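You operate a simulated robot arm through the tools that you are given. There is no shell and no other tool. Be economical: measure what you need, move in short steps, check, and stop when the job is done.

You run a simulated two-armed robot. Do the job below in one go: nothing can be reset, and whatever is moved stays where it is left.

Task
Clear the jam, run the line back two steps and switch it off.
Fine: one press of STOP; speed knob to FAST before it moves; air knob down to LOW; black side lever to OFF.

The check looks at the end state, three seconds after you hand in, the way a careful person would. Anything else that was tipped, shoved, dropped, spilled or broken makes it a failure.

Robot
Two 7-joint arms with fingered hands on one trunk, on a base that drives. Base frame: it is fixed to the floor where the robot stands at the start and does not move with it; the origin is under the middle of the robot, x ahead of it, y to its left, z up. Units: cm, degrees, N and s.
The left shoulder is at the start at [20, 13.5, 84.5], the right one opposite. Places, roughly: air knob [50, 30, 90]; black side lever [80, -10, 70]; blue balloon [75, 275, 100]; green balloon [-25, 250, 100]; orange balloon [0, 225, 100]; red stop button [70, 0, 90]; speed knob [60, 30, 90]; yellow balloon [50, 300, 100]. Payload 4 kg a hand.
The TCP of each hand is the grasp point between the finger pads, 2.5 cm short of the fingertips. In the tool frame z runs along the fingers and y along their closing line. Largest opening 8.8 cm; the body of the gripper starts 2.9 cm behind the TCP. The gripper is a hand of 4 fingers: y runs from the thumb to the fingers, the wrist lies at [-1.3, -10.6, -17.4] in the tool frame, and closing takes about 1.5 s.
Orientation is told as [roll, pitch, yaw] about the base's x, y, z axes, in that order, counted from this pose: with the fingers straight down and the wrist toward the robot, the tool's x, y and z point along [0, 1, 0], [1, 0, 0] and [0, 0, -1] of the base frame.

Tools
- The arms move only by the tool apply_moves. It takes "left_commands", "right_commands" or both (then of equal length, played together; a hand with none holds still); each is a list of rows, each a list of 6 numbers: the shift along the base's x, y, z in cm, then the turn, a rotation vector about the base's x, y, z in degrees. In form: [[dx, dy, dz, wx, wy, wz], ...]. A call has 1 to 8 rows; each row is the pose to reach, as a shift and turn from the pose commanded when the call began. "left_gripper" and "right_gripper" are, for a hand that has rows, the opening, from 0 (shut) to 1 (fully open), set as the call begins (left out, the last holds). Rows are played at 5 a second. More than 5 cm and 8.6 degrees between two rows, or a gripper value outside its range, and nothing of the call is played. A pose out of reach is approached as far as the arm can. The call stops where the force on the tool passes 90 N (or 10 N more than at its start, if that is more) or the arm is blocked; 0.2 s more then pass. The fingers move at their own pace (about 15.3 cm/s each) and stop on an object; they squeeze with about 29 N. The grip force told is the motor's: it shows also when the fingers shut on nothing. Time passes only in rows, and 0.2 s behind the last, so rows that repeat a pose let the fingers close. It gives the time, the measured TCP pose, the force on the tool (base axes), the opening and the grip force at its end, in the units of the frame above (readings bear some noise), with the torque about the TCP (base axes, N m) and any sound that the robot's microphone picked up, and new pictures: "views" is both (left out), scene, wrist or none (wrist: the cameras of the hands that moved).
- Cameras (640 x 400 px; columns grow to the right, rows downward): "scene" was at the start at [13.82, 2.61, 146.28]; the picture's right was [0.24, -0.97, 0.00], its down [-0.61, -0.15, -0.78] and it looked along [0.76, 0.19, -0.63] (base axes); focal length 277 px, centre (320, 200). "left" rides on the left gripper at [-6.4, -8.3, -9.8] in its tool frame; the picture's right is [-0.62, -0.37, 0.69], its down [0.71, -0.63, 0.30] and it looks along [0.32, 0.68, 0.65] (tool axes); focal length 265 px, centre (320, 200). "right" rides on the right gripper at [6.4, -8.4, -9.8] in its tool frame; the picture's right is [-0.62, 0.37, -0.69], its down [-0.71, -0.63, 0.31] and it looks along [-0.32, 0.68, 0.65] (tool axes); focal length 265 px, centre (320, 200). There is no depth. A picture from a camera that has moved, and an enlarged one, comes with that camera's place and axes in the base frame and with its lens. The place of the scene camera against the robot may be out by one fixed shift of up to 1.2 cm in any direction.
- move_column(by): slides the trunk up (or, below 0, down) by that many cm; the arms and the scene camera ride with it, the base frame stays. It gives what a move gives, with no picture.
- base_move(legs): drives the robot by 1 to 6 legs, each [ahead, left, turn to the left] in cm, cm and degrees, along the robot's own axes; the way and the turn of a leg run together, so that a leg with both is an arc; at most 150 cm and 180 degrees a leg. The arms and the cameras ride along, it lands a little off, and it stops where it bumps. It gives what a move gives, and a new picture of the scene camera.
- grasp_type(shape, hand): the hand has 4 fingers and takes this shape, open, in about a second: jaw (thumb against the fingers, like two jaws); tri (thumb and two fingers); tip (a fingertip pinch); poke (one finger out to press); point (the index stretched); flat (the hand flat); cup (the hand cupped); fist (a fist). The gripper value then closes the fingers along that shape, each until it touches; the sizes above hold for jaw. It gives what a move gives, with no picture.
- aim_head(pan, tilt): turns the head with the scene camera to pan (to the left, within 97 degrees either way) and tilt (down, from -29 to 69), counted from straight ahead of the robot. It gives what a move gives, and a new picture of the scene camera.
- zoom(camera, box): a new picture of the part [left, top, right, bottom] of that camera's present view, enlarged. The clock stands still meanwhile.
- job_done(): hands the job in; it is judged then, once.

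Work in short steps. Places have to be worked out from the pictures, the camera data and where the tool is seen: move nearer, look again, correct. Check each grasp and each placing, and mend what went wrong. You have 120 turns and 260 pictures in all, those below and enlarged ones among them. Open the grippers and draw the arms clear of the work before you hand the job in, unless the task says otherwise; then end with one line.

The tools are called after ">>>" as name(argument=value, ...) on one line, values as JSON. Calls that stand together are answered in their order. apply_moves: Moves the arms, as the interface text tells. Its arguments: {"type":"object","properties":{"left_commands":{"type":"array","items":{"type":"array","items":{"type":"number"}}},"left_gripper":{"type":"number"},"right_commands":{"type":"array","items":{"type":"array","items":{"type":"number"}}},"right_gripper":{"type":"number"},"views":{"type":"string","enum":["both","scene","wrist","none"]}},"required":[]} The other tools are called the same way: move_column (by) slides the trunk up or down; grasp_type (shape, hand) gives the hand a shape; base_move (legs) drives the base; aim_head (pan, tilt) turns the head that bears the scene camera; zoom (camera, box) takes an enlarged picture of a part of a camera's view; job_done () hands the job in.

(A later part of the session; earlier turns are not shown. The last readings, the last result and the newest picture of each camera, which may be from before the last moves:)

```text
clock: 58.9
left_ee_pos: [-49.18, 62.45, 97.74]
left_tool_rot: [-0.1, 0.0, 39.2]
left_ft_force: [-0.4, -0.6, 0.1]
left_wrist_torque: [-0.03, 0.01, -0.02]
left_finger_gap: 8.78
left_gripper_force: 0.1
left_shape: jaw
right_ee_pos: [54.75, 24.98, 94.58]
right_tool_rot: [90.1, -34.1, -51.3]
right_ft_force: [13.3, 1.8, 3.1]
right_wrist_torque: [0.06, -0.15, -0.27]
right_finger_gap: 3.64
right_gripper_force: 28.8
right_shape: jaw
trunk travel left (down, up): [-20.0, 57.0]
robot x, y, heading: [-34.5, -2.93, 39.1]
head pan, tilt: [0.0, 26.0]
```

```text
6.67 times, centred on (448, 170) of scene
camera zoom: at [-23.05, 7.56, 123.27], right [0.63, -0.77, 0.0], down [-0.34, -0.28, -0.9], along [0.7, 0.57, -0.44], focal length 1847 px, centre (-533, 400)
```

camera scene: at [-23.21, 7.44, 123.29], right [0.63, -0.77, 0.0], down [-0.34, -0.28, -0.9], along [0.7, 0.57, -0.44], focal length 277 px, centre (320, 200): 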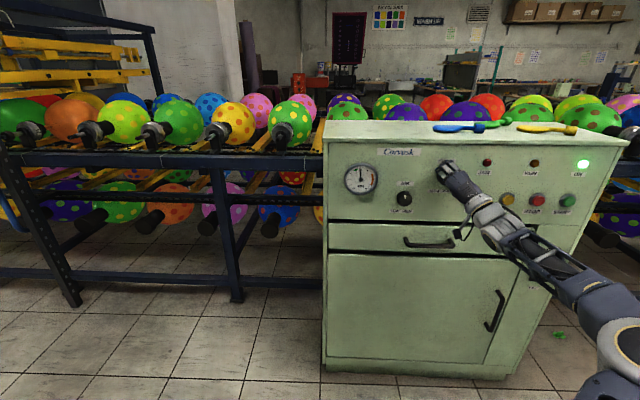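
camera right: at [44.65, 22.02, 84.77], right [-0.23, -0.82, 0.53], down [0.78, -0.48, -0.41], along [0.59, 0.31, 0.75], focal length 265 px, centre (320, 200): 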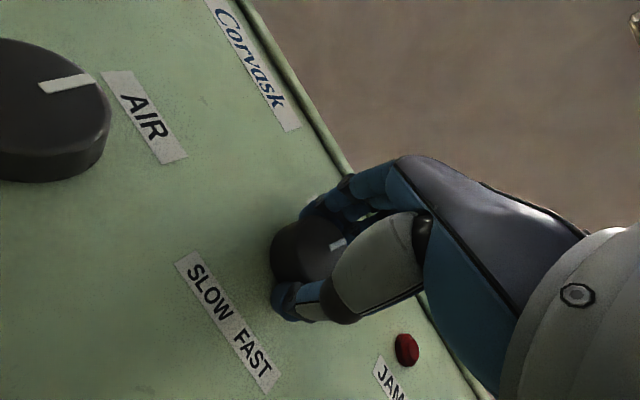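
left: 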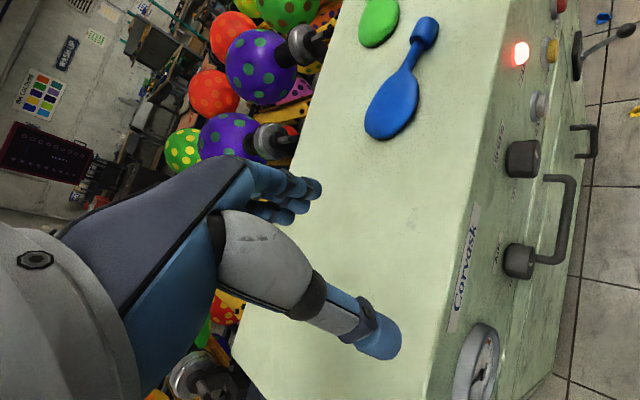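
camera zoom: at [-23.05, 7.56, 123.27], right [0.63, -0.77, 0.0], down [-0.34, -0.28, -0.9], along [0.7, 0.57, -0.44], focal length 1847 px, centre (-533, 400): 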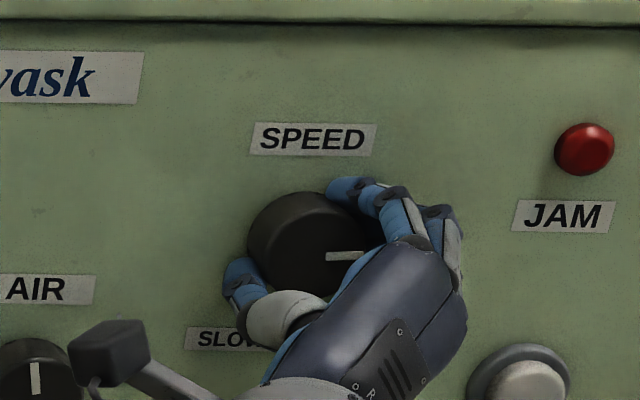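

At about 93° it is still turning freely, so I continue.

>>> apply_moves(right_commands=[[0, 0, 0, 6.2, 5, 0], [0, 0, 0, 12.5, 10, 0], [0, 0, 0, 18.7, 15, 0], [0, 0, 0, 25, 20, 0], [0, 0, 0, 31.2, 25, 0]], views="none")

>>> zoom(camera="scene", box=[400, 140, 496, 200])

```text
clock: 60.0
left_ee_pos: [-49.16, 62.43, 97.54]
left_tool_rot: [0.0, 0.0, 39.2]
left_ft_force: [0.6, 0.3, 0.0]
left_wrist_torque: [0.03, -0.02, 0.02]
left_finger_gap: 8.77
left_gripper_force: 0.1
left_shape: jaw
right_ee_pos: [54.82, 25.01, 94.6]
right_tool_rot: [90.1, 5.9, -51.4]
right_ft_force: [9.2, -4.1, 2.8]
right_wrist_torque: [0.02, -0.05, -0.42]
right_finger_gap: 3.74
right_gripper_force: 29.2
right_shape: jaw
trunk travel left (down, up): [-20.0, 57.0]
robot x, y, heading: [-34.22, -2.48, 39.2]
head pan, tilt: [0.0, 26.0]
```

```text
6.67 times, centred on (448, 170) of scene
camera zoom: at [-23.06, 7.54, 123.27], right [0.63, -0.77, 0.0], down [-0.34, -0.28, -0.9], along [0.7, 0.57, -0.44], focal length 1847 px, centre (-533, 400)
```

zoom: 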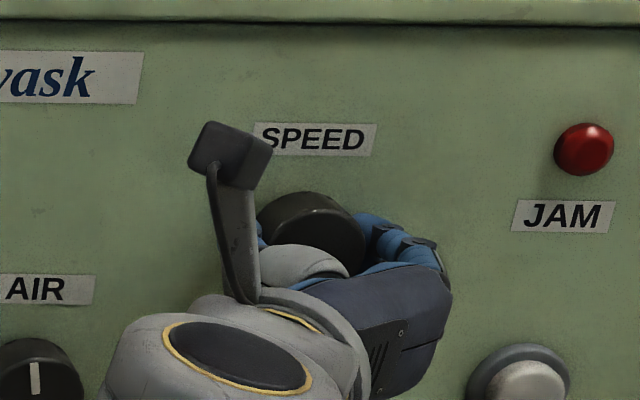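

I release and retract to see where the knob stands.

>>> apply_moves(right_commands=[[0, 0, 0, 0, 0, 0], [0, 0, 0, 0, 0, 0], [0, 0, 0, 0, 0, 0], [-2, -1.6, 0, 0, 0, 0], [-5, -4, 0, 0, 0, 0], [-8, -6.4, 0, 0, 0, 0]], right_gripper=1, views="wrist")

>>> zoom(camera="scene", box=[370, 130, 498, 210])

```text
clock: 61.5
left_ee_pos: [-49.09, 62.54, 97.57]
left_tool_rot: [0.0, 0.0, 39.3]
left_ft_force: [0.5, 0.2, 0.0]
left_wrist_torque: [0.03, 0.0, -0.01]
left_finger_gap: 8.76
left_gripper_force: 0.0
left_shape: jaw
right_ee_pos: [46.64, 18.82, 94.58]
right_tool_rot: [90.0, 5.8, -51.4]
right_ft_force: [-0.5, -0.1, -0.2]
right_wrist_torque: [-0.01, 0.04, 0.0]
right_finger_gap: 8.76
right_gripper_force: 0.1
right_shape: jaw
trunk travel left (down, up): [-20.0, 57.0]
robot x, y, heading: [-34.54, -2.57, 39.5]
head pan, tilt: [0.0, 26.0]
camera right: at [34.19, 18.56, 101.78], right [-0.35, -0.67, -0.66], down [-0.2, 0.74, -0.65], along [0.92, -0.1, -0.39], focal length 265 px, centre (320, 200)
```

right: 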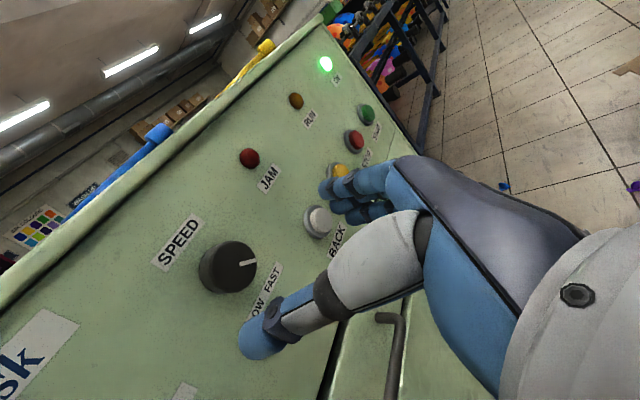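

```text
5.00 times, centred on (434, 170) of scene
camera zoom: at [-23.07, 7.57, 123.27], right [0.63, -0.77, 0.0], down [-0.34, -0.28, -0.9], along [0.7, 0.57, -0.44], focal length 1385 px, centre (-250, 350)
```

zoom: 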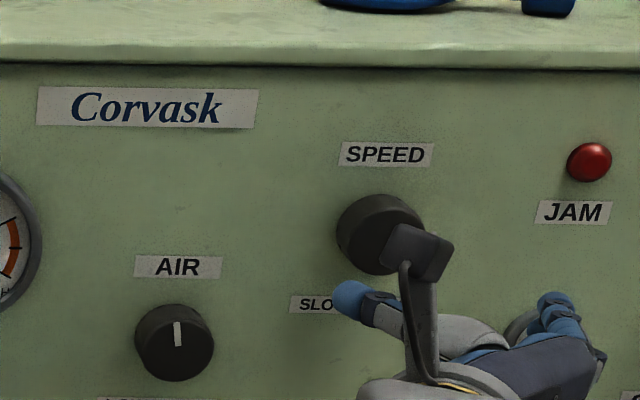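

The pointer is now around 130° clockwise, aimed at FAST. To make sure it is at its end stop I roll back 68°, regrip and twist on.

>>> apply_moves(right_commands=[[0, 0, 0, -6.6, -5.3, 0], [0, 0, 0, -13.2, -10.6, 0], [0, 0, 0, -19.9, -15.9, 0], [0, 0, 0, -26.5, -21.2, 0], [0, 0, 0, -33.1, -26.6, 0], [0, 0, 0, -39.8, -31.9, 0], [0, 0, 0, -46.4, -37.2, 0], [0, 0, 0, -53, -42.5, 0]], views="wrist")

>>> zoom(camera="scene", box=[370, 130, 498, 210])

```text
clock: 63.2
left_ee_pos: [-49.23, 62.5, 97.6]
left_tool_rot: [-0.1, 0.0, 39.2]
left_ft_force: [0.1, -0.9, 1.2]
left_wrist_torque: [0.02, 0.0, 0.0]
left_finger_gap: 8.79
left_gripper_force: 0.1
left_shape: jaw
right_ee_pos: [46.79, 18.82, 94.72]
right_tool_rot: [90.2, -62.2, -51.3]
right_ft_force: [0.3, 0.1, -0.4]
right_wrist_torque: [-0.02, 0.0, -0.03]
right_finger_gap: 8.74
right_gripper_force: 0.1
right_shape: jaw
trunk travel left (down, up): [-20.0, 57.0]
robot x, y, heading: [-34.48, -2.51, 39.4]
head pan, tilt: [0.0, 26.0]
camera right: at [33.02, 20.07, 90.19], right [-0.09, -1.0, 0.04], down [0.45, -0.07, -0.89], along [0.89, -0.06, 0.45], focal length 265 px, centre (320, 200)
```

right: 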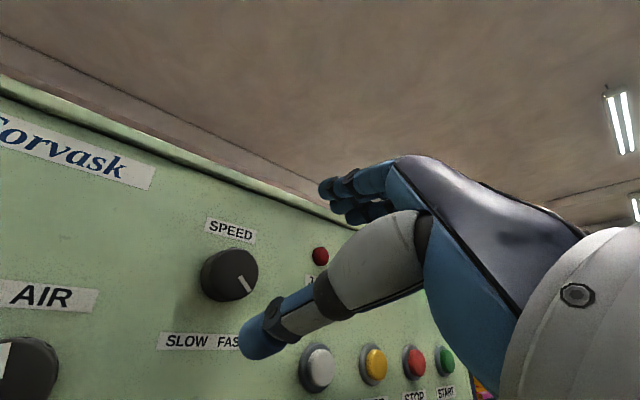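

```text
5.00 times, centred on (434, 170) of scene
camera zoom: at [-23.08, 7.56, 123.28], right [0.63, -0.77, 0.0], down [-0.34, -0.28, -0.9], along [0.7, 0.57, -0.44], focal length 1385 px, centre (-250, 350)
```

zoom: 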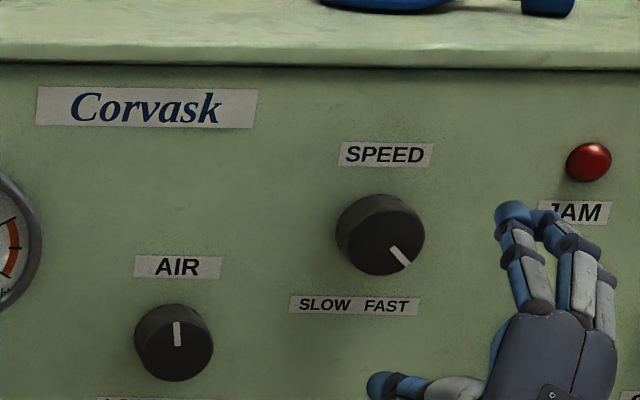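

The pointer aims right at FAST. I go back in, regrip and check for the stop.

>>> apply_moves(right_commands=[[3, 2.4, 0, 0, 0, 0], [6, 4.8, 0, 0, 0, 0], [7.8, 6.2, 0, 0, 0, 0]], views="none")

>>> apply_moves(right_commands=[[0, 0, 0, 0, 0, 0], [0, 0, 0, 0, 0, 0], [0, 0, 0, 0, 0, 0], [0, 0, 0, 0, 0, 0], [0, 0, 0, 0, 0, 0], [0, 0, 0, 0, 0, 0]], right_gripper=0, views="none")

>>> apply_moves(right_commands=[[0, 0, 0, 6.2, 5, 0], [0, 0, 0, 12.5, 10, 0], [0, 0, 0, 18.7, 15, 0], [0, 0, 0, 25, 20, 0]], views="none")

>>> zoom(camera="scene", box=[370, 130, 498, 210])

```text
clock: 64.0
left_ee_pos: [-49.08, 62.53, 97.57]
left_tool_rot: [0.0, 0.0, 39.2]
left_ft_force: [0.0, -0.6, 0.6]
left_wrist_torque: [0.03, 0.04, -0.03]
left_finger_gap: 8.78
left_gripper_force: 0.1
left_shape: jaw
right_ee_pos: [54.54, 24.77, 94.59]
right_tool_rot: [90.0, -62.2, -51.1]
right_ft_force: [-0.5, 0.2, 0.6]
right_wrist_torque: [-0.03, 0.0, 0.0]
right_finger_gap: 8.77
right_gripper_force: 0.0
right_shape: jaw
trunk travel left (down, up): [-20.0, 57.0]
robot x, y, heading: [-34.75, -2.48, 39.2]
head pan, tilt: [0.0, 26.0]
```

```text
clock: 65.5
left_ee_pos: [-49.12, 62.54, 97.55]
left_tool_rot: [0.0, -0.1, 39.2]
left_ft_force: [0.1, -0.1, -1.1]
left_wrist_torque: [-0.02, 0.0, -0.01]
left_finger_gap: 8.75
left_gripper_force: 0.1
left_shape: jaw
right_ee_pos: [54.51, 25.08, 94.6]
right_tool_rot: [90.1, -62.1, -51.2]
right_ft_force: [0.0, 2.6, -0.4]
right_wrist_torque: [0.01, 0.02, 0.04]
right_finger_gap: 3.31
right_gripper_force: 28.4
right_shape: jaw
trunk travel left (down, up): [-20.0, 57.0]
robot x, y, heading: [-34.51, -2.57, 39.2]
head pan, tilt: [0.0, 26.0]
```

```text
clock: 66.5
left_ee_pos: [-49.24, 62.57, 97.68]
left_tool_rot: [-0.1, 0.0, 39.3]
left_ft_force: [0.4, 0.0, -0.9]
left_wrist_torque: [-0.04, -0.03, 0.02]
left_finger_gap: 8.79
left_gripper_force: 0.0
left_shape: jaw
right_ee_pos: [54.27, 24.98, 94.85]
right_tool_rot: [90.4, -30.2, -51.4]
right_ft_force: [1.3, 15.0, 18.9]
right_wrist_torque: [-0.19, -0.87, 0.05]
right_finger_gap: 3.07
right_gripper_force: 28.7
right_shape: jaw
trunk travel left (down, up): [-20.0, 57.0]
robot x, y, heading: [-34.33, -2.4, 39.2]
head pan, tilt: [0.0, 26.0]
```

```text
5.00 times, centred on (434, 170) of scene
camera zoom: at [-23.12, 7.59, 123.3], right [0.63, -0.77, 0.0], down [-0.34, -0.28, -0.9], along [0.7, 0.57, -0.44], focal length 1385 px, centre (-250, 350)
```

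zoom: 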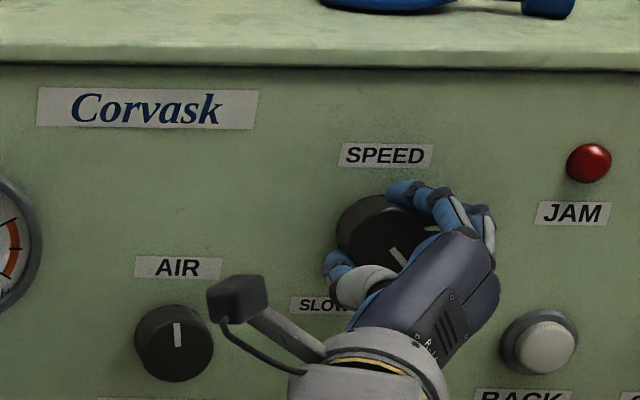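

Resistance of about 0.7 Nm built up and the hand turned further than the knob, so that's the end stop. I release, retract and check.

>>> apply_moves(right_commands=[[0, 0, 0, 0, 0, 0], [0, 0, 0, 0, 0, 0], [0, 0, 0, 0, 0, 0], [-2, -1.6, 0, 0, 0, 0], [-5, -4, 0, 0, 0, 0], [-8, -6.4, 0, 0, 0, 0], [-9, -7.2, 0, 0, 0, 0]], right_gripper=1, views="wrist")

>>> zoom(camera="scene", box=[370, 130, 498, 210])

```text
clock: 68.0
left_ee_pos: [-49.1, 62.37, 97.74]
left_tool_rot: [0.0, -0.1, 39.2]
left_ft_force: [-0.5, -0.2, 1.0]
left_wrist_torque: [0.0, -0.01, 0.0]
left_finger_gap: 8.76
left_gripper_force: 0.0
left_shape: jaw
right_ee_pos: [45.77, 17.68, 94.57]
right_tool_rot: [90.3, -30.1, -51.3]
right_ft_force: [0.2, -0.2, -0.6]
right_wrist_torque: [-0.02, 0.02, 0.02]
right_finger_gap: 8.78
right_gripper_force: 0.0
right_shape: jaw
trunk travel left (down, up): [-20.0, 57.0]
robot x, y, heading: [-34.17, -2.6, 39.2]
head pan, tilt: [0.0, 26.0]
camera right: at [31.32, 19.66, 95.94], right [-0.15, -0.92, -0.35], down [0.12, 0.34, -0.93], along [0.98, -0.18, 0.06], focal length 265 px, centre (320, 200)
```

right: 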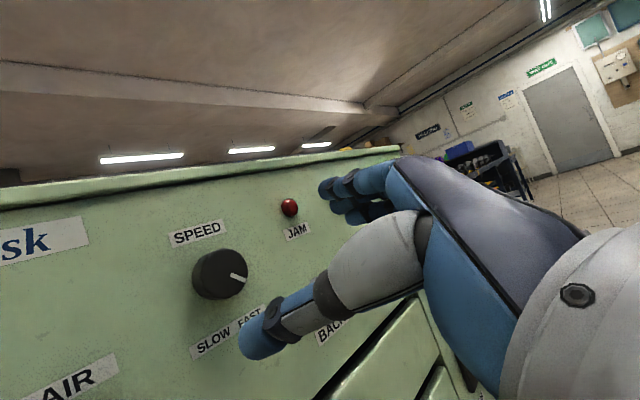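

```text
5.00 times, centred on (434, 170) of scene
camera zoom: at [-23.08, 7.56, 123.27], right [0.63, -0.77, 0.0], down [-0.34, -0.28, -0.9], along [0.7, 0.57, -0.44], focal length 1385 px, centre (-250, 350)
```

zoom: 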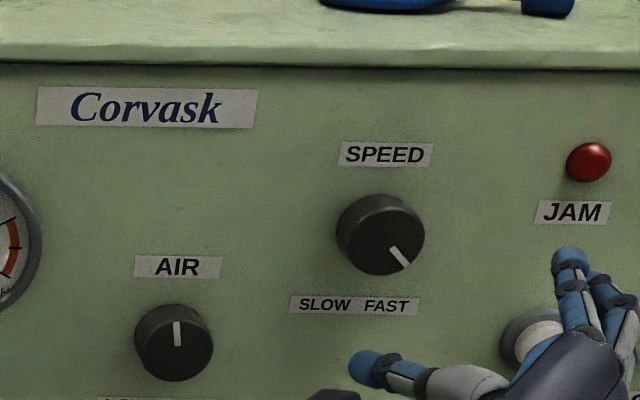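

SPEED is at its FAST stop. Next is AIR: with the hand already rolled 60° clockwise, I move in front of it.

>>> apply_moves(right_commands=[[-1.5, 2.5, -1.7, 0, 0, 0], [-2.5, 5.5, -3.4, 0, 0, 0], [-3.1, 8.5, -5.1, 0, 0, 0], [-3.6, 11.2, -6.7, 0, 0, 0], [-3.6, 11.2, -6.7, 0, 0, 0]], views="wrist")

>>> zoom(camera="scene", box=[340, 150, 468, 230])

```text
clock: 69.2
left_ee_pos: [-49.05, 62.5, 97.64]
left_tool_rot: [0.0, 0.1, 39.3]
left_ft_force: [0.4, 0.2, -0.2]
left_wrist_torque: [0.0, 0.0, -0.01]
left_finger_gap: 8.76
left_gripper_force: 0.0
left_shape: jaw
right_ee_pos: [42.06, 28.84, 88.18]
right_tool_rot: [90.2, -30.1, -51.3]
right_ft_force: [0.7, -1.2, 0.6]
right_wrist_torque: [-0.01, 0.0, 0.02]
right_finger_gap: 8.78
right_gripper_force: 0.0
right_shape: jaw
trunk travel left (down, up): [-20.0, 57.0]
robot x, y, heading: [-34.06, -2.68, 39.2]
head pan, tilt: [0.0, 26.0]
camera right: at [27.8, 30.82, 89.37], right [-0.15, -0.92, -0.35], down [0.12, 0.34, -0.93], along [0.98, -0.18, 0.06], focal length 265 px, centre (320, 200)
```

right: 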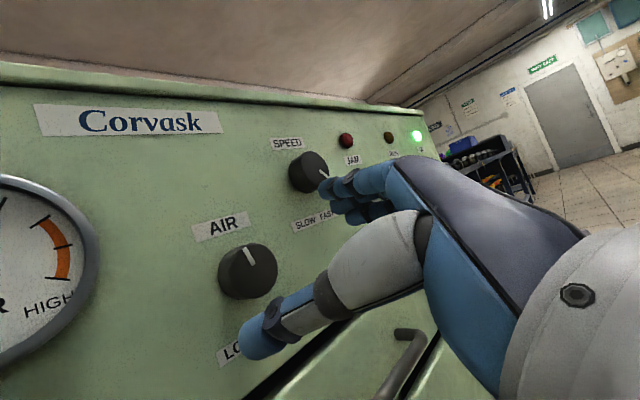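

```text
5.00 times, centred on (404, 190) of scene
camera zoom: at [-23.08, 7.56, 123.28], right [0.63, -0.77, 0.0], down [-0.34, -0.28, -0.9], along [0.7, 0.57, -0.44], focal length 1385 px, centre (-100, 250)
```

zoom: 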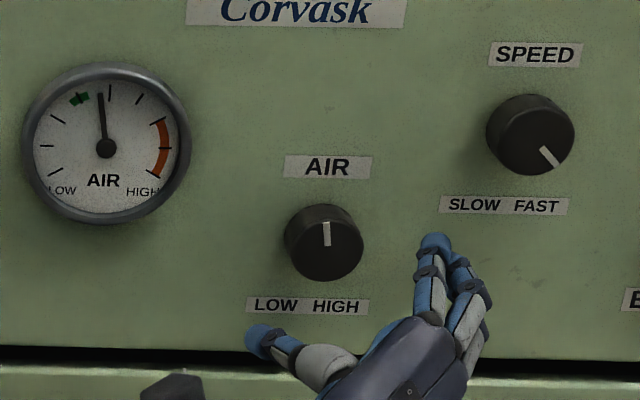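

Alignment is within a few mm. I advance 7.6 cm and grip.

>>> apply_moves(right_commands=[[2, 1.6, -0.2, 0, 0, 0], [4, 3.2, -0.3, 0, 0, 0], [5.9, 4.7, -0.3, 0, 0, 0]], views="none")

>>> apply_moves(right_commands=[[0, 0, 0, 0, 0, 0], [0, 0, 0, 0, 0, 0], [0, 0, 0, 0, 0, 0], [0, 0, 0, 0, 0, 0], [0, 0, 0, 0, 0, 0], [0, 0, 0, 0, 0, 0]], right_gripper=0, views="wrist")

```text
clock: 70.0
left_ee_pos: [-49.19, 62.42, 97.64]
left_tool_rot: [0.0, 0.1, 39.1]
left_ft_force: [0.5, -1.0, -0.2]
left_wrist_torque: [-0.02, -0.03, 0.0]
left_finger_gap: 8.79
left_gripper_force: 0.1
left_shape: jaw
right_ee_pos: [43.85, 29.25, 87.43]
right_tool_rot: [90.2, -30.1, -51.3]
right_ft_force: [-0.1, -0.7, -0.3]
right_wrist_torque: [0.01, 0.01, 0.04]
right_finger_gap: 8.76
right_gripper_force: 0.0
right_shape: jaw
right hand out of reach, approached as far as the arm can: row 1, 2, 3
trunk travel left (down, up): [-20.0, 57.0]
robot x, y, heading: [-34.59, -2.11, 39.2]
head pan, tilt: [0.0, 26.0]
```

```text
clock: 71.5
left_ee_pos: [-49.16, 62.55, 97.54]
left_tool_rot: [-0.1, 0.0, 39.2]
left_ft_force: [0.3, -0.1, -0.6]
left_wrist_torque: [-0.01, -0.03, 0.03]
left_finger_gap: 8.78
left_gripper_force: 0.1
left_shape: jaw
right_ee_pos: [43.77, 29.22, 87.34]
right_tool_rot: [90.2, -30.0, -51.2]
right_ft_force: [0.3, -0.1, 0.7]
right_wrist_torque: [0.0, 0.0, 0.01]
right_finger_gap: 0.0
right_gripper_force: 28.7
right_shape: jaw
trunk travel left (down, up): [-20.0, 57.0]
robot x, y, heading: [-33.94, -2.64, 39.1]
head pan, tilt: [0.0, 26.0]
camera right: at [29.52, 31.19, 88.69], right [-0.14, -0.92, -0.35], down [0.12, 0.34, -0.93], along [0.98, -0.18, 0.06], focal length 265 px, centre (320, 200)
```

right: 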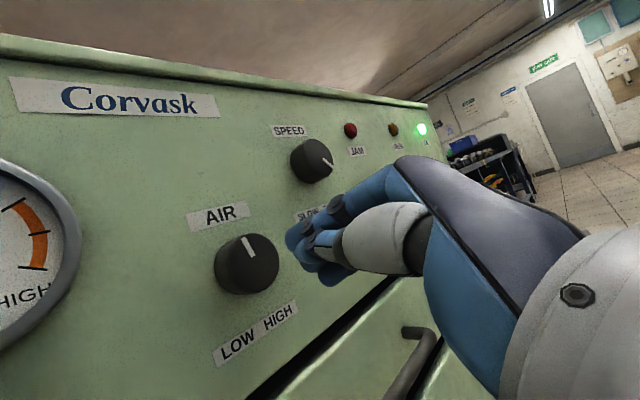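

Reach failed short and nothing was touched. I open, back the hand off and shift the base 15 cm left.

>>> apply_moves(right_commands=[[-2, -1.6, 0, 0, 0, 0], [-4, -3.2, 0, 0, 0, 0], [-6, -4.8, 0, 0, 0, 0]], right_gripper=1, views="none")

>>> base_move(legs=[[0, 15, 0]])

```text
clock: 72.2
left_ee_pos: [-49.21, 62.51, 97.58]
left_tool_rot: [-0.1, 0.0, 39.2]
left_ft_force: [-0.6, 0.2, 0.1]
left_wrist_torque: [0.01, -0.01, 0.04]
left_finger_gap: 8.79
left_gripper_force: 0.0
left_shape: jaw
right_ee_pos: [38.03, 24.29, 87.38]
right_tool_rot: [90.1, -30.1, -51.4]
right_ft_force: [-0.2, -0.8, -0.2]
right_wrist_torque: [-0.01, 0.02, 0.03]
right_finger_gap: 8.78
right_gripper_force: 0.0
right_shape: jaw
trunk travel left (down, up): [-20.0, 57.0]
robot x, y, heading: [-34.5, -2.54, 38.9]
head pan, tilt: [0.0, 26.0]
```

```text
clock: 73.6
left_ee_pos: [-58.82, 74.03, 97.68]
left_tool_rot: [0.0, -0.1, 39.4]
left_ft_force: [0.0, -0.4, -0.4]
left_wrist_torque: [-0.03, 0.03, -0.02]
left_finger_gap: 8.77
left_gripper_force: 0.0
left_shape: jaw
right_ee_pos: [28.47, 36.24, 87.32]
right_tool_rot: [90.1, -30.0, -51.1]
right_ft_force: [-0.8, -0.7, 0.9]
right_wrist_torque: [-0.03, 0.0, 0.0]
right_finger_gap: 8.77
right_gripper_force: 0.0
right_shape: jaw
trunk travel left (down, up): [-20.0, 57.0]
robot x, y, heading: [-43.78, 9.21, 39.4]
head pan, tilt: [0.0, 26.0]
camera scene: at [-32.64, 19.25, 123.27], right [0.63, -0.77, 0.0], down [-0.34, -0.28, -0.9], along [0.69, 0.57, -0.44], focal length 277 px, centre (320, 200)
```

scene: 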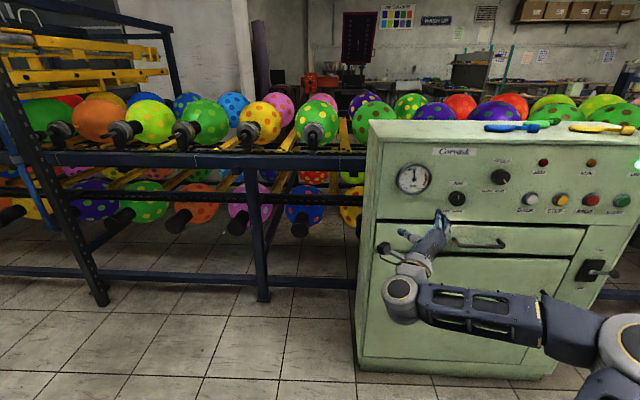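

AIR is confirmed at about [50.4, 35.1, 87.5]. I move in front of it again.

>>> apply_moves(right_commands=[[3, -2.2, 0.1, 0, 0, 0], [6, -4.4, 0.2, 0, 0, 0], [9.5, -6.5, 0.3, 0, 0, 0], [13.8, -7.4, 0.3, 0, 0, 0], [16, -5.6, 0.3, 0, 0, 0]], views="wrist")

>>> zoom(camera="scene", box=[390, 150, 518, 230])

```text
clock: 74.8
left_ee_pos: [-58.73, 74.18, 97.57]
left_tool_rot: [-0.1, -0.1, 39.3]
left_ft_force: [0.4, -1.0, 0.6]
left_wrist_torque: [0.02, 0.04, 0.01]
left_finger_gap: 8.8
left_gripper_force: 0.1
left_shape: jaw
right_ee_pos: [44.64, 30.53, 87.72]
right_tool_rot: [90.1, -30.2, -51.1]
right_ft_force: [0.1, 0.4, -0.4]
right_wrist_torque: [0.01, 0.0, -0.02]
right_finger_gap: 8.76
right_gripper_force: 0.0
right_shape: jaw
trunk travel left (down, up): [-20.0, 57.0]
robot x, y, heading: [-43.73, 9.15, 39.2]
head pan, tilt: [0.0, 26.0]
camera right: at [30.4, 32.58, 88.99], right [-0.14, -0.92, -0.35], down [0.12, 0.34, -0.93], along [0.98, -0.18, 0.06], focal length 265 px, centre (320, 200)
```

right: 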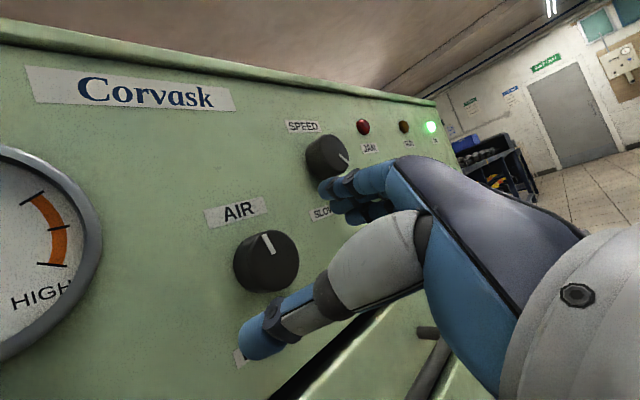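

```text
5.00 times, centred on (454, 190) of scene
camera zoom: at [-32.64, 19.23, 123.28], right [0.63, -0.77, 0.0], down [-0.34, -0.28, -0.9], along [0.69, 0.57, -0.44], focal length 1385 px, centre (-350, 250)
```

zoom: 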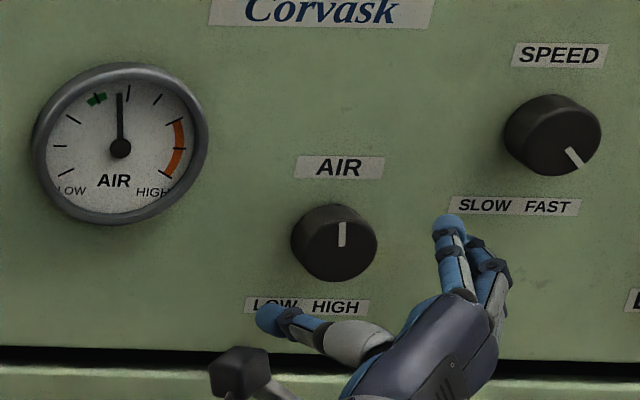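

In reach now. I advance the last 4.7 cm, then grip.

>>> apply_moves(right_commands=[[1.8, 1.5, 0, 0, 0, 0], [3.65, 2.95, 0, 0, 0, 0]], views="none")

>>> apply_moves(right_commands=[[0, 0, 0, 0, 0, 0], [0, 0, 0, 0, 0, 0], [0, 0, 0, 0, 0, 0], [0, 0, 0, 0, 0, 0], [0, 0, 0, 0, 0, 0], [0, 0, 0, 0, 0, 0]], right_gripper=0, views="wrist")

```text
clock: 75.4
left_ee_pos: [-58.93, 74.03, 97.65]
left_tool_rot: [0.0, 0.0, 39.4]
left_ft_force: [0.5, -1.2, -0.5]
left_wrist_torque: [0.0, 0.0, -0.02]
left_finger_gap: 8.81
left_gripper_force: 0.0
left_shape: jaw
right_ee_pos: [48.24, 33.53, 87.7]
right_tool_rot: [90.0, -30.1, -51.2]
right_ft_force: [-0.6, -0.5, 0.3]
right_wrist_torque: [0.01, 0.0, 0.01]
right_finger_gap: 8.77
right_gripper_force: 0.2
right_shape: jaw
trunk travel left (down, up): [-20.0, 57.0]
robot x, y, heading: [-44.03, 9.06, 39.5]
head pan, tilt: [0.0, 26.0]
```

```text
clock: 76.8
left_ee_pos: [-58.77, 74.12, 97.62]
left_tool_rot: [0.1, 0.1, 39.3]
left_ft_force: [0.2, 0.1, 0.1]
left_wrist_torque: [0.01, 0.02, -0.05]
left_finger_gap: 8.79
left_gripper_force: 0.1
left_shape: jaw
right_ee_pos: [48.24, 33.66, 87.59]
right_tool_rot: [90.1, -30.1, -51.2]
right_ft_force: [-1.0, 4.3, 0.3]
right_wrist_torque: [0.04, 0.0, 0.03]
right_finger_gap: 3.34
right_gripper_force: 29.1
right_shape: jaw
trunk travel left (down, up): [-20.0, 57.0]
robot x, y, heading: [-43.7, 9.25, 39.3]
head pan, tilt: [0.0, 26.0]
camera right: at [33.94, 35.6, 88.91], right [-0.14, -0.92, -0.35], down [0.12, 0.34, -0.93], along [0.98, -0.18, 0.06], focal length 265 px, centre (320, 200)
```

right: 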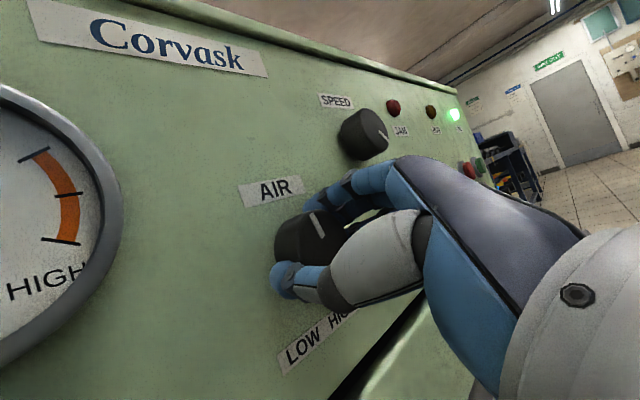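

Gripped with little force. I turn counter-clockwise 66°.

>>> apply_moves(right_commands=[[0, 0, 0, -6.4, -5.1, 0], [0, 0, 0, -12.8, -10.3, 0], [0, 0, 0, -19.3, -15.4, 0], [0, 0, 0, -25.7, -20.6, 0], [0, 0, 0, -32.1, -25.7, 0], [0, 0, 0, -38.5, -30.9, 0], [0, 0, 0, -45, -36, 0], [0, 0, 0, -51.4, -41.2, 0]], views="none")

>>> zoom(camera="scene", box=[390, 150, 518, 230])

```text
clock: 78.6
left_ee_pos: [-58.68, 74.1, 97.64]
left_tool_rot: [0.0, 0.0, 39.4]
left_ft_force: [0.3, 0.1, 0.0]
left_wrist_torque: [0.01, 0.0, -0.02]
left_finger_gap: 8.77
left_gripper_force: 0.1
left_shape: jaw
right_ee_pos: [48.14, 33.46, 87.53]
right_tool_rot: [-87.0, -83.9, 125.8]
right_ft_force: [1.1, -4.0, -19.2]
right_wrist_torque: [-0.21, 0.44, -0.1]
right_finger_gap: 3.05
right_gripper_force: 29.1
right_shape: jaw
trunk travel left (down, up): [-20.0, 57.0]
robot x, y, heading: [-44.27, 9.11, 39.3]
head pan, tilt: [0.0, 26.0]
```

```text
5.00 times, centred on (454, 190) of scene
camera zoom: at [-32.58, 19.25, 123.26], right [0.63, -0.77, 0.0], down [-0.34, -0.28, -0.9], along [0.69, 0.57, -0.44], focal length 1385 px, centre (-350, 250)
```

zoom: 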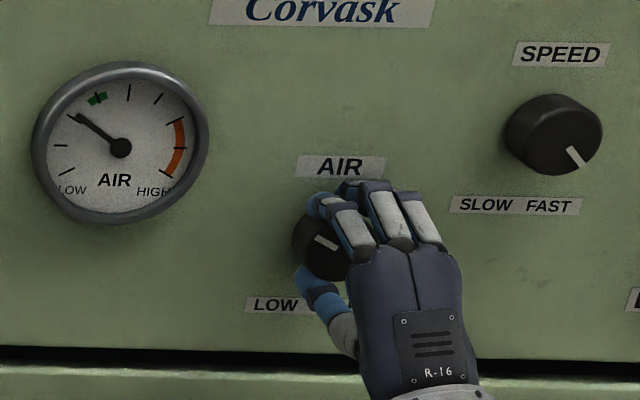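

The gauge is falling and the knob is at about −60°. I continue counter-clockwise.

>>> apply_moves(right_commands=[[0, 0, 0, -6.4, -5.1, 0], [0, 0, 0, -12.8, -10.3, 0], [0, 0, 0, -19.3, -15.4, 0], [0, 0, 0, -25.7, -20.6, 0], [0, 0, 0, -32.1, -25.7, 0], [0, 0, 0, -38.5, -30.9, 0], [0, 0, 0, -45, -36, 0]], views="none")

>>> zoom(camera="scene", box=[390, 150, 518, 230])

```text
clock: 80.2
left_ee_pos: [-58.95, 74.09, 97.57]
left_tool_rot: [0.0, -0.1, 39.4]
left_ft_force: [0.4, 1.5, 0.0]
left_wrist_torque: [0.02, 0.03, -0.01]
left_finger_gap: 8.77
left_gripper_force: 0.2
left_shape: jaw
right_ee_pos: [48.09, 33.6, 87.72]
right_tool_rot: [-89.7, -26.2, 128.8]
right_ft_force: [-17.7, 3.3, 2.1]
right_wrist_torque: [0.02, 0.01, 0.35]
right_finger_gap: 2.14
right_gripper_force: 28.9
right_shape: jaw
trunk travel left (down, up): [-20.0, 57.0]
robot x, y, heading: [-44.12, 8.97, 39.4]
head pan, tilt: [0.0, 26.0]
```

```text
5.00 times, centred on (454, 190) of scene
camera zoom: at [-32.69, 19.25, 123.27], right [0.63, -0.77, 0.0], down [-0.34, -0.28, -0.9], along [0.69, 0.57, -0.44], focal length 1385 px, centre (-350, 250)
```

zoom: 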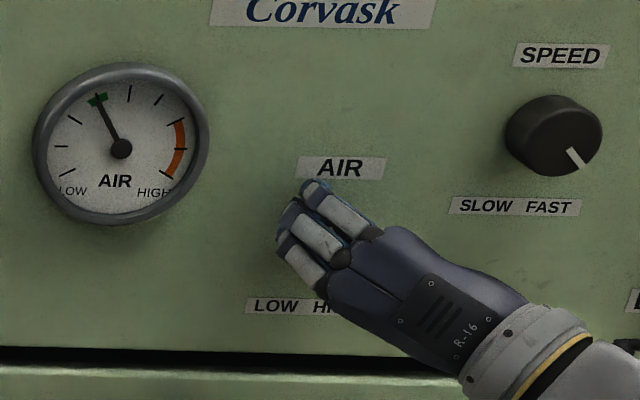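

The grip slipped (gap 2.1 cm) and the gauge moved. I release, retract and look.

>>> apply_moves(right_commands=[[0, 0, 0, 0, 0, 0], [0, 0, 0, 0, 0, 0], [0, 0, 0, 0, 0, 0], [-2, -1.6, 0, 0, 0, 0], [-4, -3.2, 0, 0, 0, 0], [-6, -4.8, 0, 0, 0, 0]], right_gripper=1, views="wrist")

>>> zoom(camera="scene", box=[390, 150, 518, 230])

```text
clock: 81.6
left_ee_pos: [-58.81, 74.04, 97.64]
left_tool_rot: [0.0, 0.0, 39.4]
left_ft_force: [-1.0, 0.3, 0.0]
left_wrist_torque: [-0.01, 0.02, 0.01]
left_finger_gap: 8.81
left_gripper_force: 0.0
left_shape: jaw
right_ee_pos: [42.14, 28.92, 87.56]
right_tool_rot: [-89.7, -26.3, 128.5]
right_ft_force: [0.8, 0.3, 0.6]
right_wrist_torque: [-0.03, -0.04, 0.0]
right_finger_gap: 8.77
right_gripper_force: 0.0
right_shape: jaw
trunk travel left (down, up): [-20.0, 57.0]
robot x, y, heading: [-44.09, 8.9, 39.4]
head pan, tilt: [0.0, 26.0]
camera right: at [37.27, 19.11, 78.07], right [-0.57, -0.39, 0.72], down [0.79, -0.5, 0.36], along [0.22, 0.78, 0.59], focal length 265 px, centre (320, 200)
```

right: 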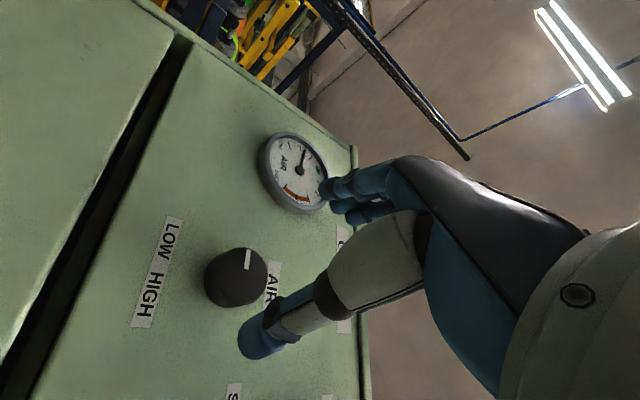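

```text
5.00 times, centred on (454, 190) of scene
camera zoom: at [-32.62, 19.26, 123.27], right [0.63, -0.77, 0.0], down [-0.34, -0.28, -0.9], along [0.69, 0.57, -0.44], focal length 1385 px, centre (-350, 250)
```

zoom: 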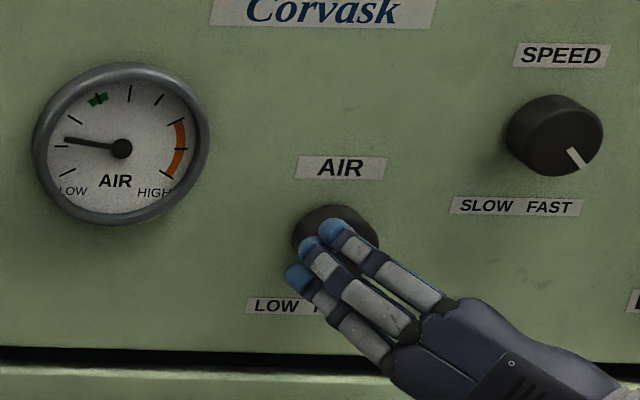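

The knob is at about −90° and the gauge is falling. I roll the hand back 64° and regrip slightly deeper for the rest.

>>> apply_moves(right_commands=[[0, 0, 0, 6.2, 5, 0], [0, 0, 0, 12.5, 10, 0], [0, 0, 0, 18.7, 15, 0], [0, 0, 0, 25, 20, 0], [0, 0, 0, 31.2, 25, 0], [0, 0, 0, 37.5, 30, 0], [0, 0, 0, 43.7, 35, 0], [0, 0, 0, 50, 40, 0]], views="wrist")

>>> zoom(camera="scene", box=[390, 150, 518, 230])

```text
clock: 83.4
left_ee_pos: [-58.84, 74.15, 97.61]
left_tool_rot: [0.0, -0.1, 39.5]
left_ft_force: [-0.9, -0.6, -0.2]
left_wrist_torque: [0.0, 0.0, -0.01]
left_finger_gap: 8.78
left_gripper_force: 0.0
left_shape: jaw
right_ee_pos: [42.18, 28.74, 87.78]
right_tool_rot: [75.5, -89.5, -36.6]
right_ft_force: [0.1, 0.1, 0.2]
right_wrist_torque: [0.04, 0.02, 0.03]
right_finger_gap: 8.79
right_gripper_force: 0.1
right_shape: jaw
trunk travel left (down, up): [-20.0, 57.0]
robot x, y, heading: [-43.93, 9.2, 39.4]
head pan, tilt: [0.0, 26.0]
camera right: at [30.31, 27.69, 79.42], right [-0.15, -0.92, 0.36], down [0.68, -0.36, -0.64], along [0.72, 0.15, 0.68], focal length 265 px, centre (320, 200)
```

right: 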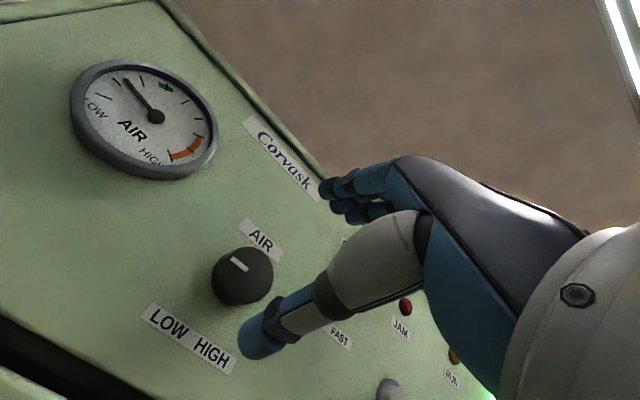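

```text
5.00 times, centred on (454, 190) of scene
camera zoom: at [-32.64, 19.24, 123.27], right [0.63, -0.77, 0.0], down [-0.34, -0.28, -0.9], along [0.69, 0.57, -0.44], focal length 1385 px, centre (-350, 250)
```

zoom: 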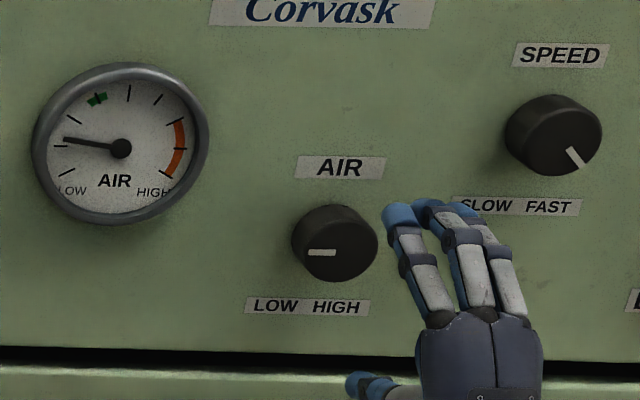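

The knob is at −92°, so about 45° remain. I roll back another 25°, approach, grip, and turn 60° counter-clockwise.

>>> apply_moves(right_commands=[[0, 0, 0, 6.5, 5.2, 0], [0, 0, 0, 13, 10.4, 0], [0, 0, 0, 19.5, 15.6, 0], [2, 1.6, 0, 19.5, 15.6, 0], [4.2, 3.4, -0.1, 19.5, 15.6, 0], [6.3, 5.1, -0.1, 19.5, 15.6, 0]], views="none")

>>> apply_moves(right_commands=[[0, 0, 0, 0, 0, 0], [0, 0, 0, 0, 0, 0], [0, 0, 0, 0, 0, 0], [0, 0, 0, 0, 0, 0], [0, 0, 0, 0, 0, 0], [0, 0, 0, 0, 0, 0]], right_gripper=0, views="none")

>>> apply_moves(right_commands=[[0, 0, 0, -6.2, -5, 0], [0, 0, 0, -12.5, -10, 0], [0, 0, 0, -18.7, -15, 0], [0, 0, 0, -25, -20, 0]], views="none")

>>> zoom(camera="scene", box=[390, 150, 518, 230])

```text
clock: 84.8
left_ee_pos: [-58.95, 74.1, 97.61]
left_tool_rot: [0.0, 0.0, 39.4]
left_ft_force: [0.6, -0.1, 0.1]
left_wrist_torque: [0.0, 0.0, 0.02]
left_finger_gap: 8.76
left_gripper_force: 0.1
left_shape: jaw
right_ee_pos: [48.57, 33.73, 87.43]
right_tool_rot: [89.9, -64.7, -51.1]
right_ft_force: [-0.7, 0.1, 0.7]
right_wrist_torque: [0.02, -0.01, -0.01]
right_finger_gap: 8.76
right_gripper_force: 0.0
right_shape: jaw
trunk travel left (down, up): [-20.0, 57.0]
robot x, y, heading: [-43.89, 9.02, 39.4]
head pan, tilt: [0.0, 26.0]
```

```text
clock: 86.2
left_ee_pos: [-58.78, 74.13, 97.57]
left_tool_rot: [0.0, 0.2, 39.5]
left_ft_force: [0.1, -0.4, -0.6]
left_wrist_torque: [-0.01, -0.02, -0.02]
left_finger_gap: 8.77
left_gripper_force: 0.1
left_shape: jaw
right_ee_pos: [48.45, 33.82, 87.4]
right_tool_rot: [89.9, -64.6, -51.0]
right_ft_force: [1.2, 1.1, -1.4]
right_wrist_torque: [-0.02, -0.01, 0.01]
right_finger_gap: 3.32
right_gripper_force: 28.9
right_shape: jaw
trunk travel left (down, up): [-20.0, 57.0]
robot x, y, heading: [-43.59, 8.91, 39.4]
head pan, tilt: [0.0, 26.0]
```

```text
clock: 87.2
left_ee_pos: [-58.92, 73.95, 97.59]
left_tool_rot: [0.0, 0.0, 39.5]
left_ft_force: [-0.9, 0.6, 0.1]
left_wrist_torque: [-0.02, -0.01, -0.01]
left_finger_gap: 8.79
left_gripper_force: 0.0
left_shape: jaw
right_ee_pos: [48.59, 33.76, 87.42]
right_tool_rot: [-87.1, -83.3, 126.0]
right_ft_force: [0.9, -6.8, -14.4]
right_wrist_torque: [-0.2, 0.43, -0.1]
right_finger_gap: 3.21
right_gripper_force: 29.0
right_shape: jaw
trunk travel left (down, up): [-20.0, 57.0]
robot x, y, heading: [-43.86, 9.15, 39.5]
head pan, tilt: [0.0, 26.0]
```

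```text
5.00 times, centred on (454, 190) of scene
camera zoom: at [-32.6, 19.23, 123.26], right [0.63, -0.77, 0.0], down [-0.34, -0.28, -0.9], along [0.69, 0.57, -0.44], focal length 1385 px, centre (-350, 250)
```

zoom: 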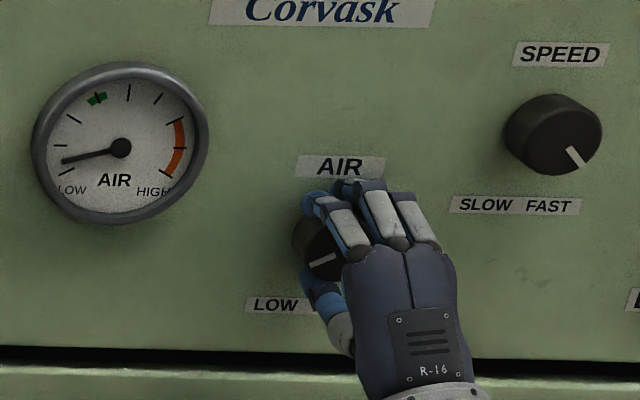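

It is following, and the gauge is near LOW. I turn 32° more.

>>> apply_moves(right_commands=[[0, 0, 0, -6.2, -5, 0], [0, 0, 0, -12.5, -10, 0], [0, 0, 0, -18.7, -15, 0], [0, 0, 0, -25, -20, 0]], views="none")

>>> zoom(camera="scene", box=[390, 150, 518, 230])

```text
clock: 88.2
left_ee_pos: [-58.98, 74.19, 97.64]
left_tool_rot: [0.1, 0.0, 39.3]
left_ft_force: [0.2, 0.7, -0.2]
left_wrist_torque: [-0.01, 0.01, -0.02]
left_finger_gap: 8.77
left_gripper_force: 0.2
left_shape: jaw
right_ee_pos: [48.05, 34.16, 88.14]
right_tool_rot: [-90.5, -51.3, 129.6]
right_ft_force: [-16.5, 3.5, 1.8]
right_wrist_torque: [-0.02, 0.01, 0.19]
right_finger_gap: 1.95
right_gripper_force: 29.0
right_shape: jaw
trunk travel left (down, up): [-20.0, 57.0]
robot x, y, heading: [-43.77, 8.86, 39.4]
head pan, tilt: [0.0, 26.0]
```

```text
5.00 times, centred on (454, 190) of scene
camera zoom: at [-32.71, 19.27, 123.32], right [0.63, -0.77, 0.0], down [-0.34, -0.28, -0.9], along [0.69, 0.57, -0.44], focal length 1385 px, centre (-350, 250)
```

zoom: 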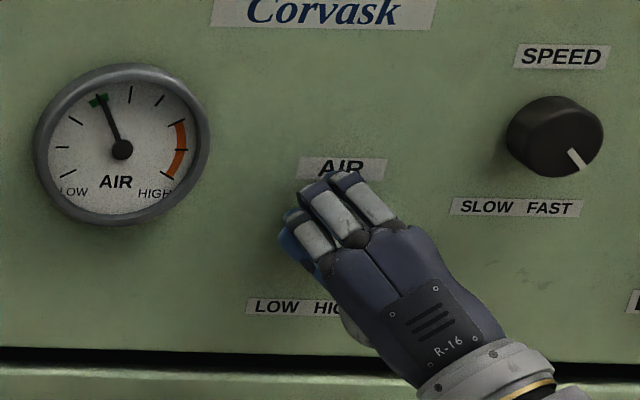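

It slipped off again because the grip was too shallow and slightly high. I open, retract and look.

>>> apply_moves(right_commands=[[0, 0, 0, 0, 0, 0], [0, 0, 0, 0, 0, 0], [0, 0, 0, 0, 0, 0], [-2, -1.6, 0, 0, 0, 0], [-4, -3.2, 0, 0, 0, 0], [-6, -4.8, 0, 0, 0, 0]], right_gripper=1, views="none")

>>> apply_moves(right_commands=[[0, 0, 0, 6.5, 5.2, 0], [0, 0, 0, 13, 10.4, 0], [0, 0, 0, 19.5, 15.6, 0], [0, 0, 0, 26, 20.8, 0], [0, 0, 0, 32.5, 26, 0], [0, 0, 0, 39, 31.2, 0], [0, 0, 0, 45.5, 36.4, 0]], views="wrist")

>>> zoom(camera="scene", box=[390, 150, 518, 230])

```text
clock: 89.6
left_ee_pos: [-58.93, 74.2, 97.55]
left_tool_rot: [0.0, 0.0, 39.5]
left_ft_force: [-0.6, -0.5, -1.1]
left_wrist_torque: [-0.01, 0.04, -0.01]
left_finger_gap: 8.78
left_gripper_force: 0.1
left_shape: jaw
right_ee_pos: [42.32, 29.11, 87.53]
right_tool_rot: [-89.5, -51.4, 128.5]
right_ft_force: [0.3, 0.4, -0.3]
right_wrist_torque: [-0.03, 0.01, 0.01]
right_finger_gap: 8.78
right_gripper_force: 0.0
right_shape: jaw
trunk travel left (down, up): [-20.0, 57.0]
robot x, y, heading: [-43.9, 9.14, 39.2]
head pan, tilt: [0.0, 26.0]
```

```text
clock: 91.2
left_ee_pos: [-58.79, 74.14, 97.59]
left_tool_rot: [0.0, 0.0, 39.3]
left_ft_force: [0.0, 0.1, 0.5]
left_wrist_torque: [0.0, 0.01, 0.0]
left_finger_gap: 8.79
left_gripper_force: 0.1
left_shape: jaw
right_ee_pos: [42.3, 28.93, 87.7]
right_tool_rot: [89.8, -70.3, -50.8]
right_ft_force: [0.5, -0.1, -0.6]
right_wrist_torque: [0.0, -0.03, -0.01]
right_finger_gap: 8.73
right_gripper_force: 0.0
right_shape: jaw
trunk travel left (down, up): [-20.0, 57.0]
robot x, y, heading: [-43.81, 8.97, 39.5]
head pan, tilt: [0.0, 26.0]
camera right: at [29.14, 29.84, 81.9], right [-0.09, -0.99, 0.14], down [0.52, -0.17, -0.83], along [0.85, -0.01, 0.53], focal length 265 px, centre (320, 200)
```

right: 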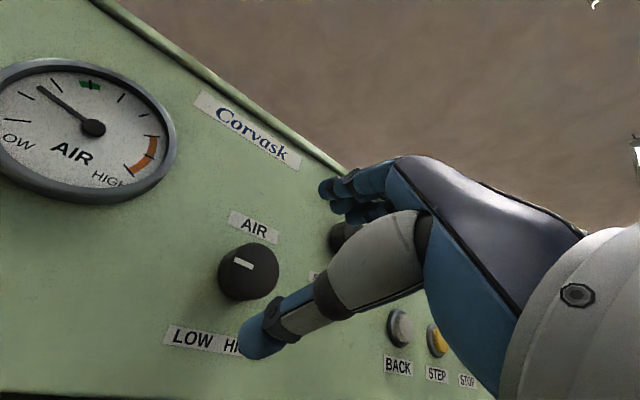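

```text
5.00 times, centred on (454, 190) of scene
camera zoom: at [-32.64, 19.24, 123.27], right [0.63, -0.77, 0.0], down [-0.34, -0.28, -0.9], along [0.69, 0.57, -0.44], focal length 1385 px, centre (-350, 250)
```

zoom: 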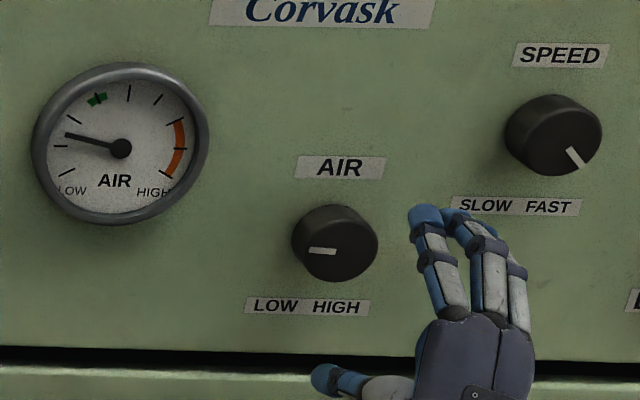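

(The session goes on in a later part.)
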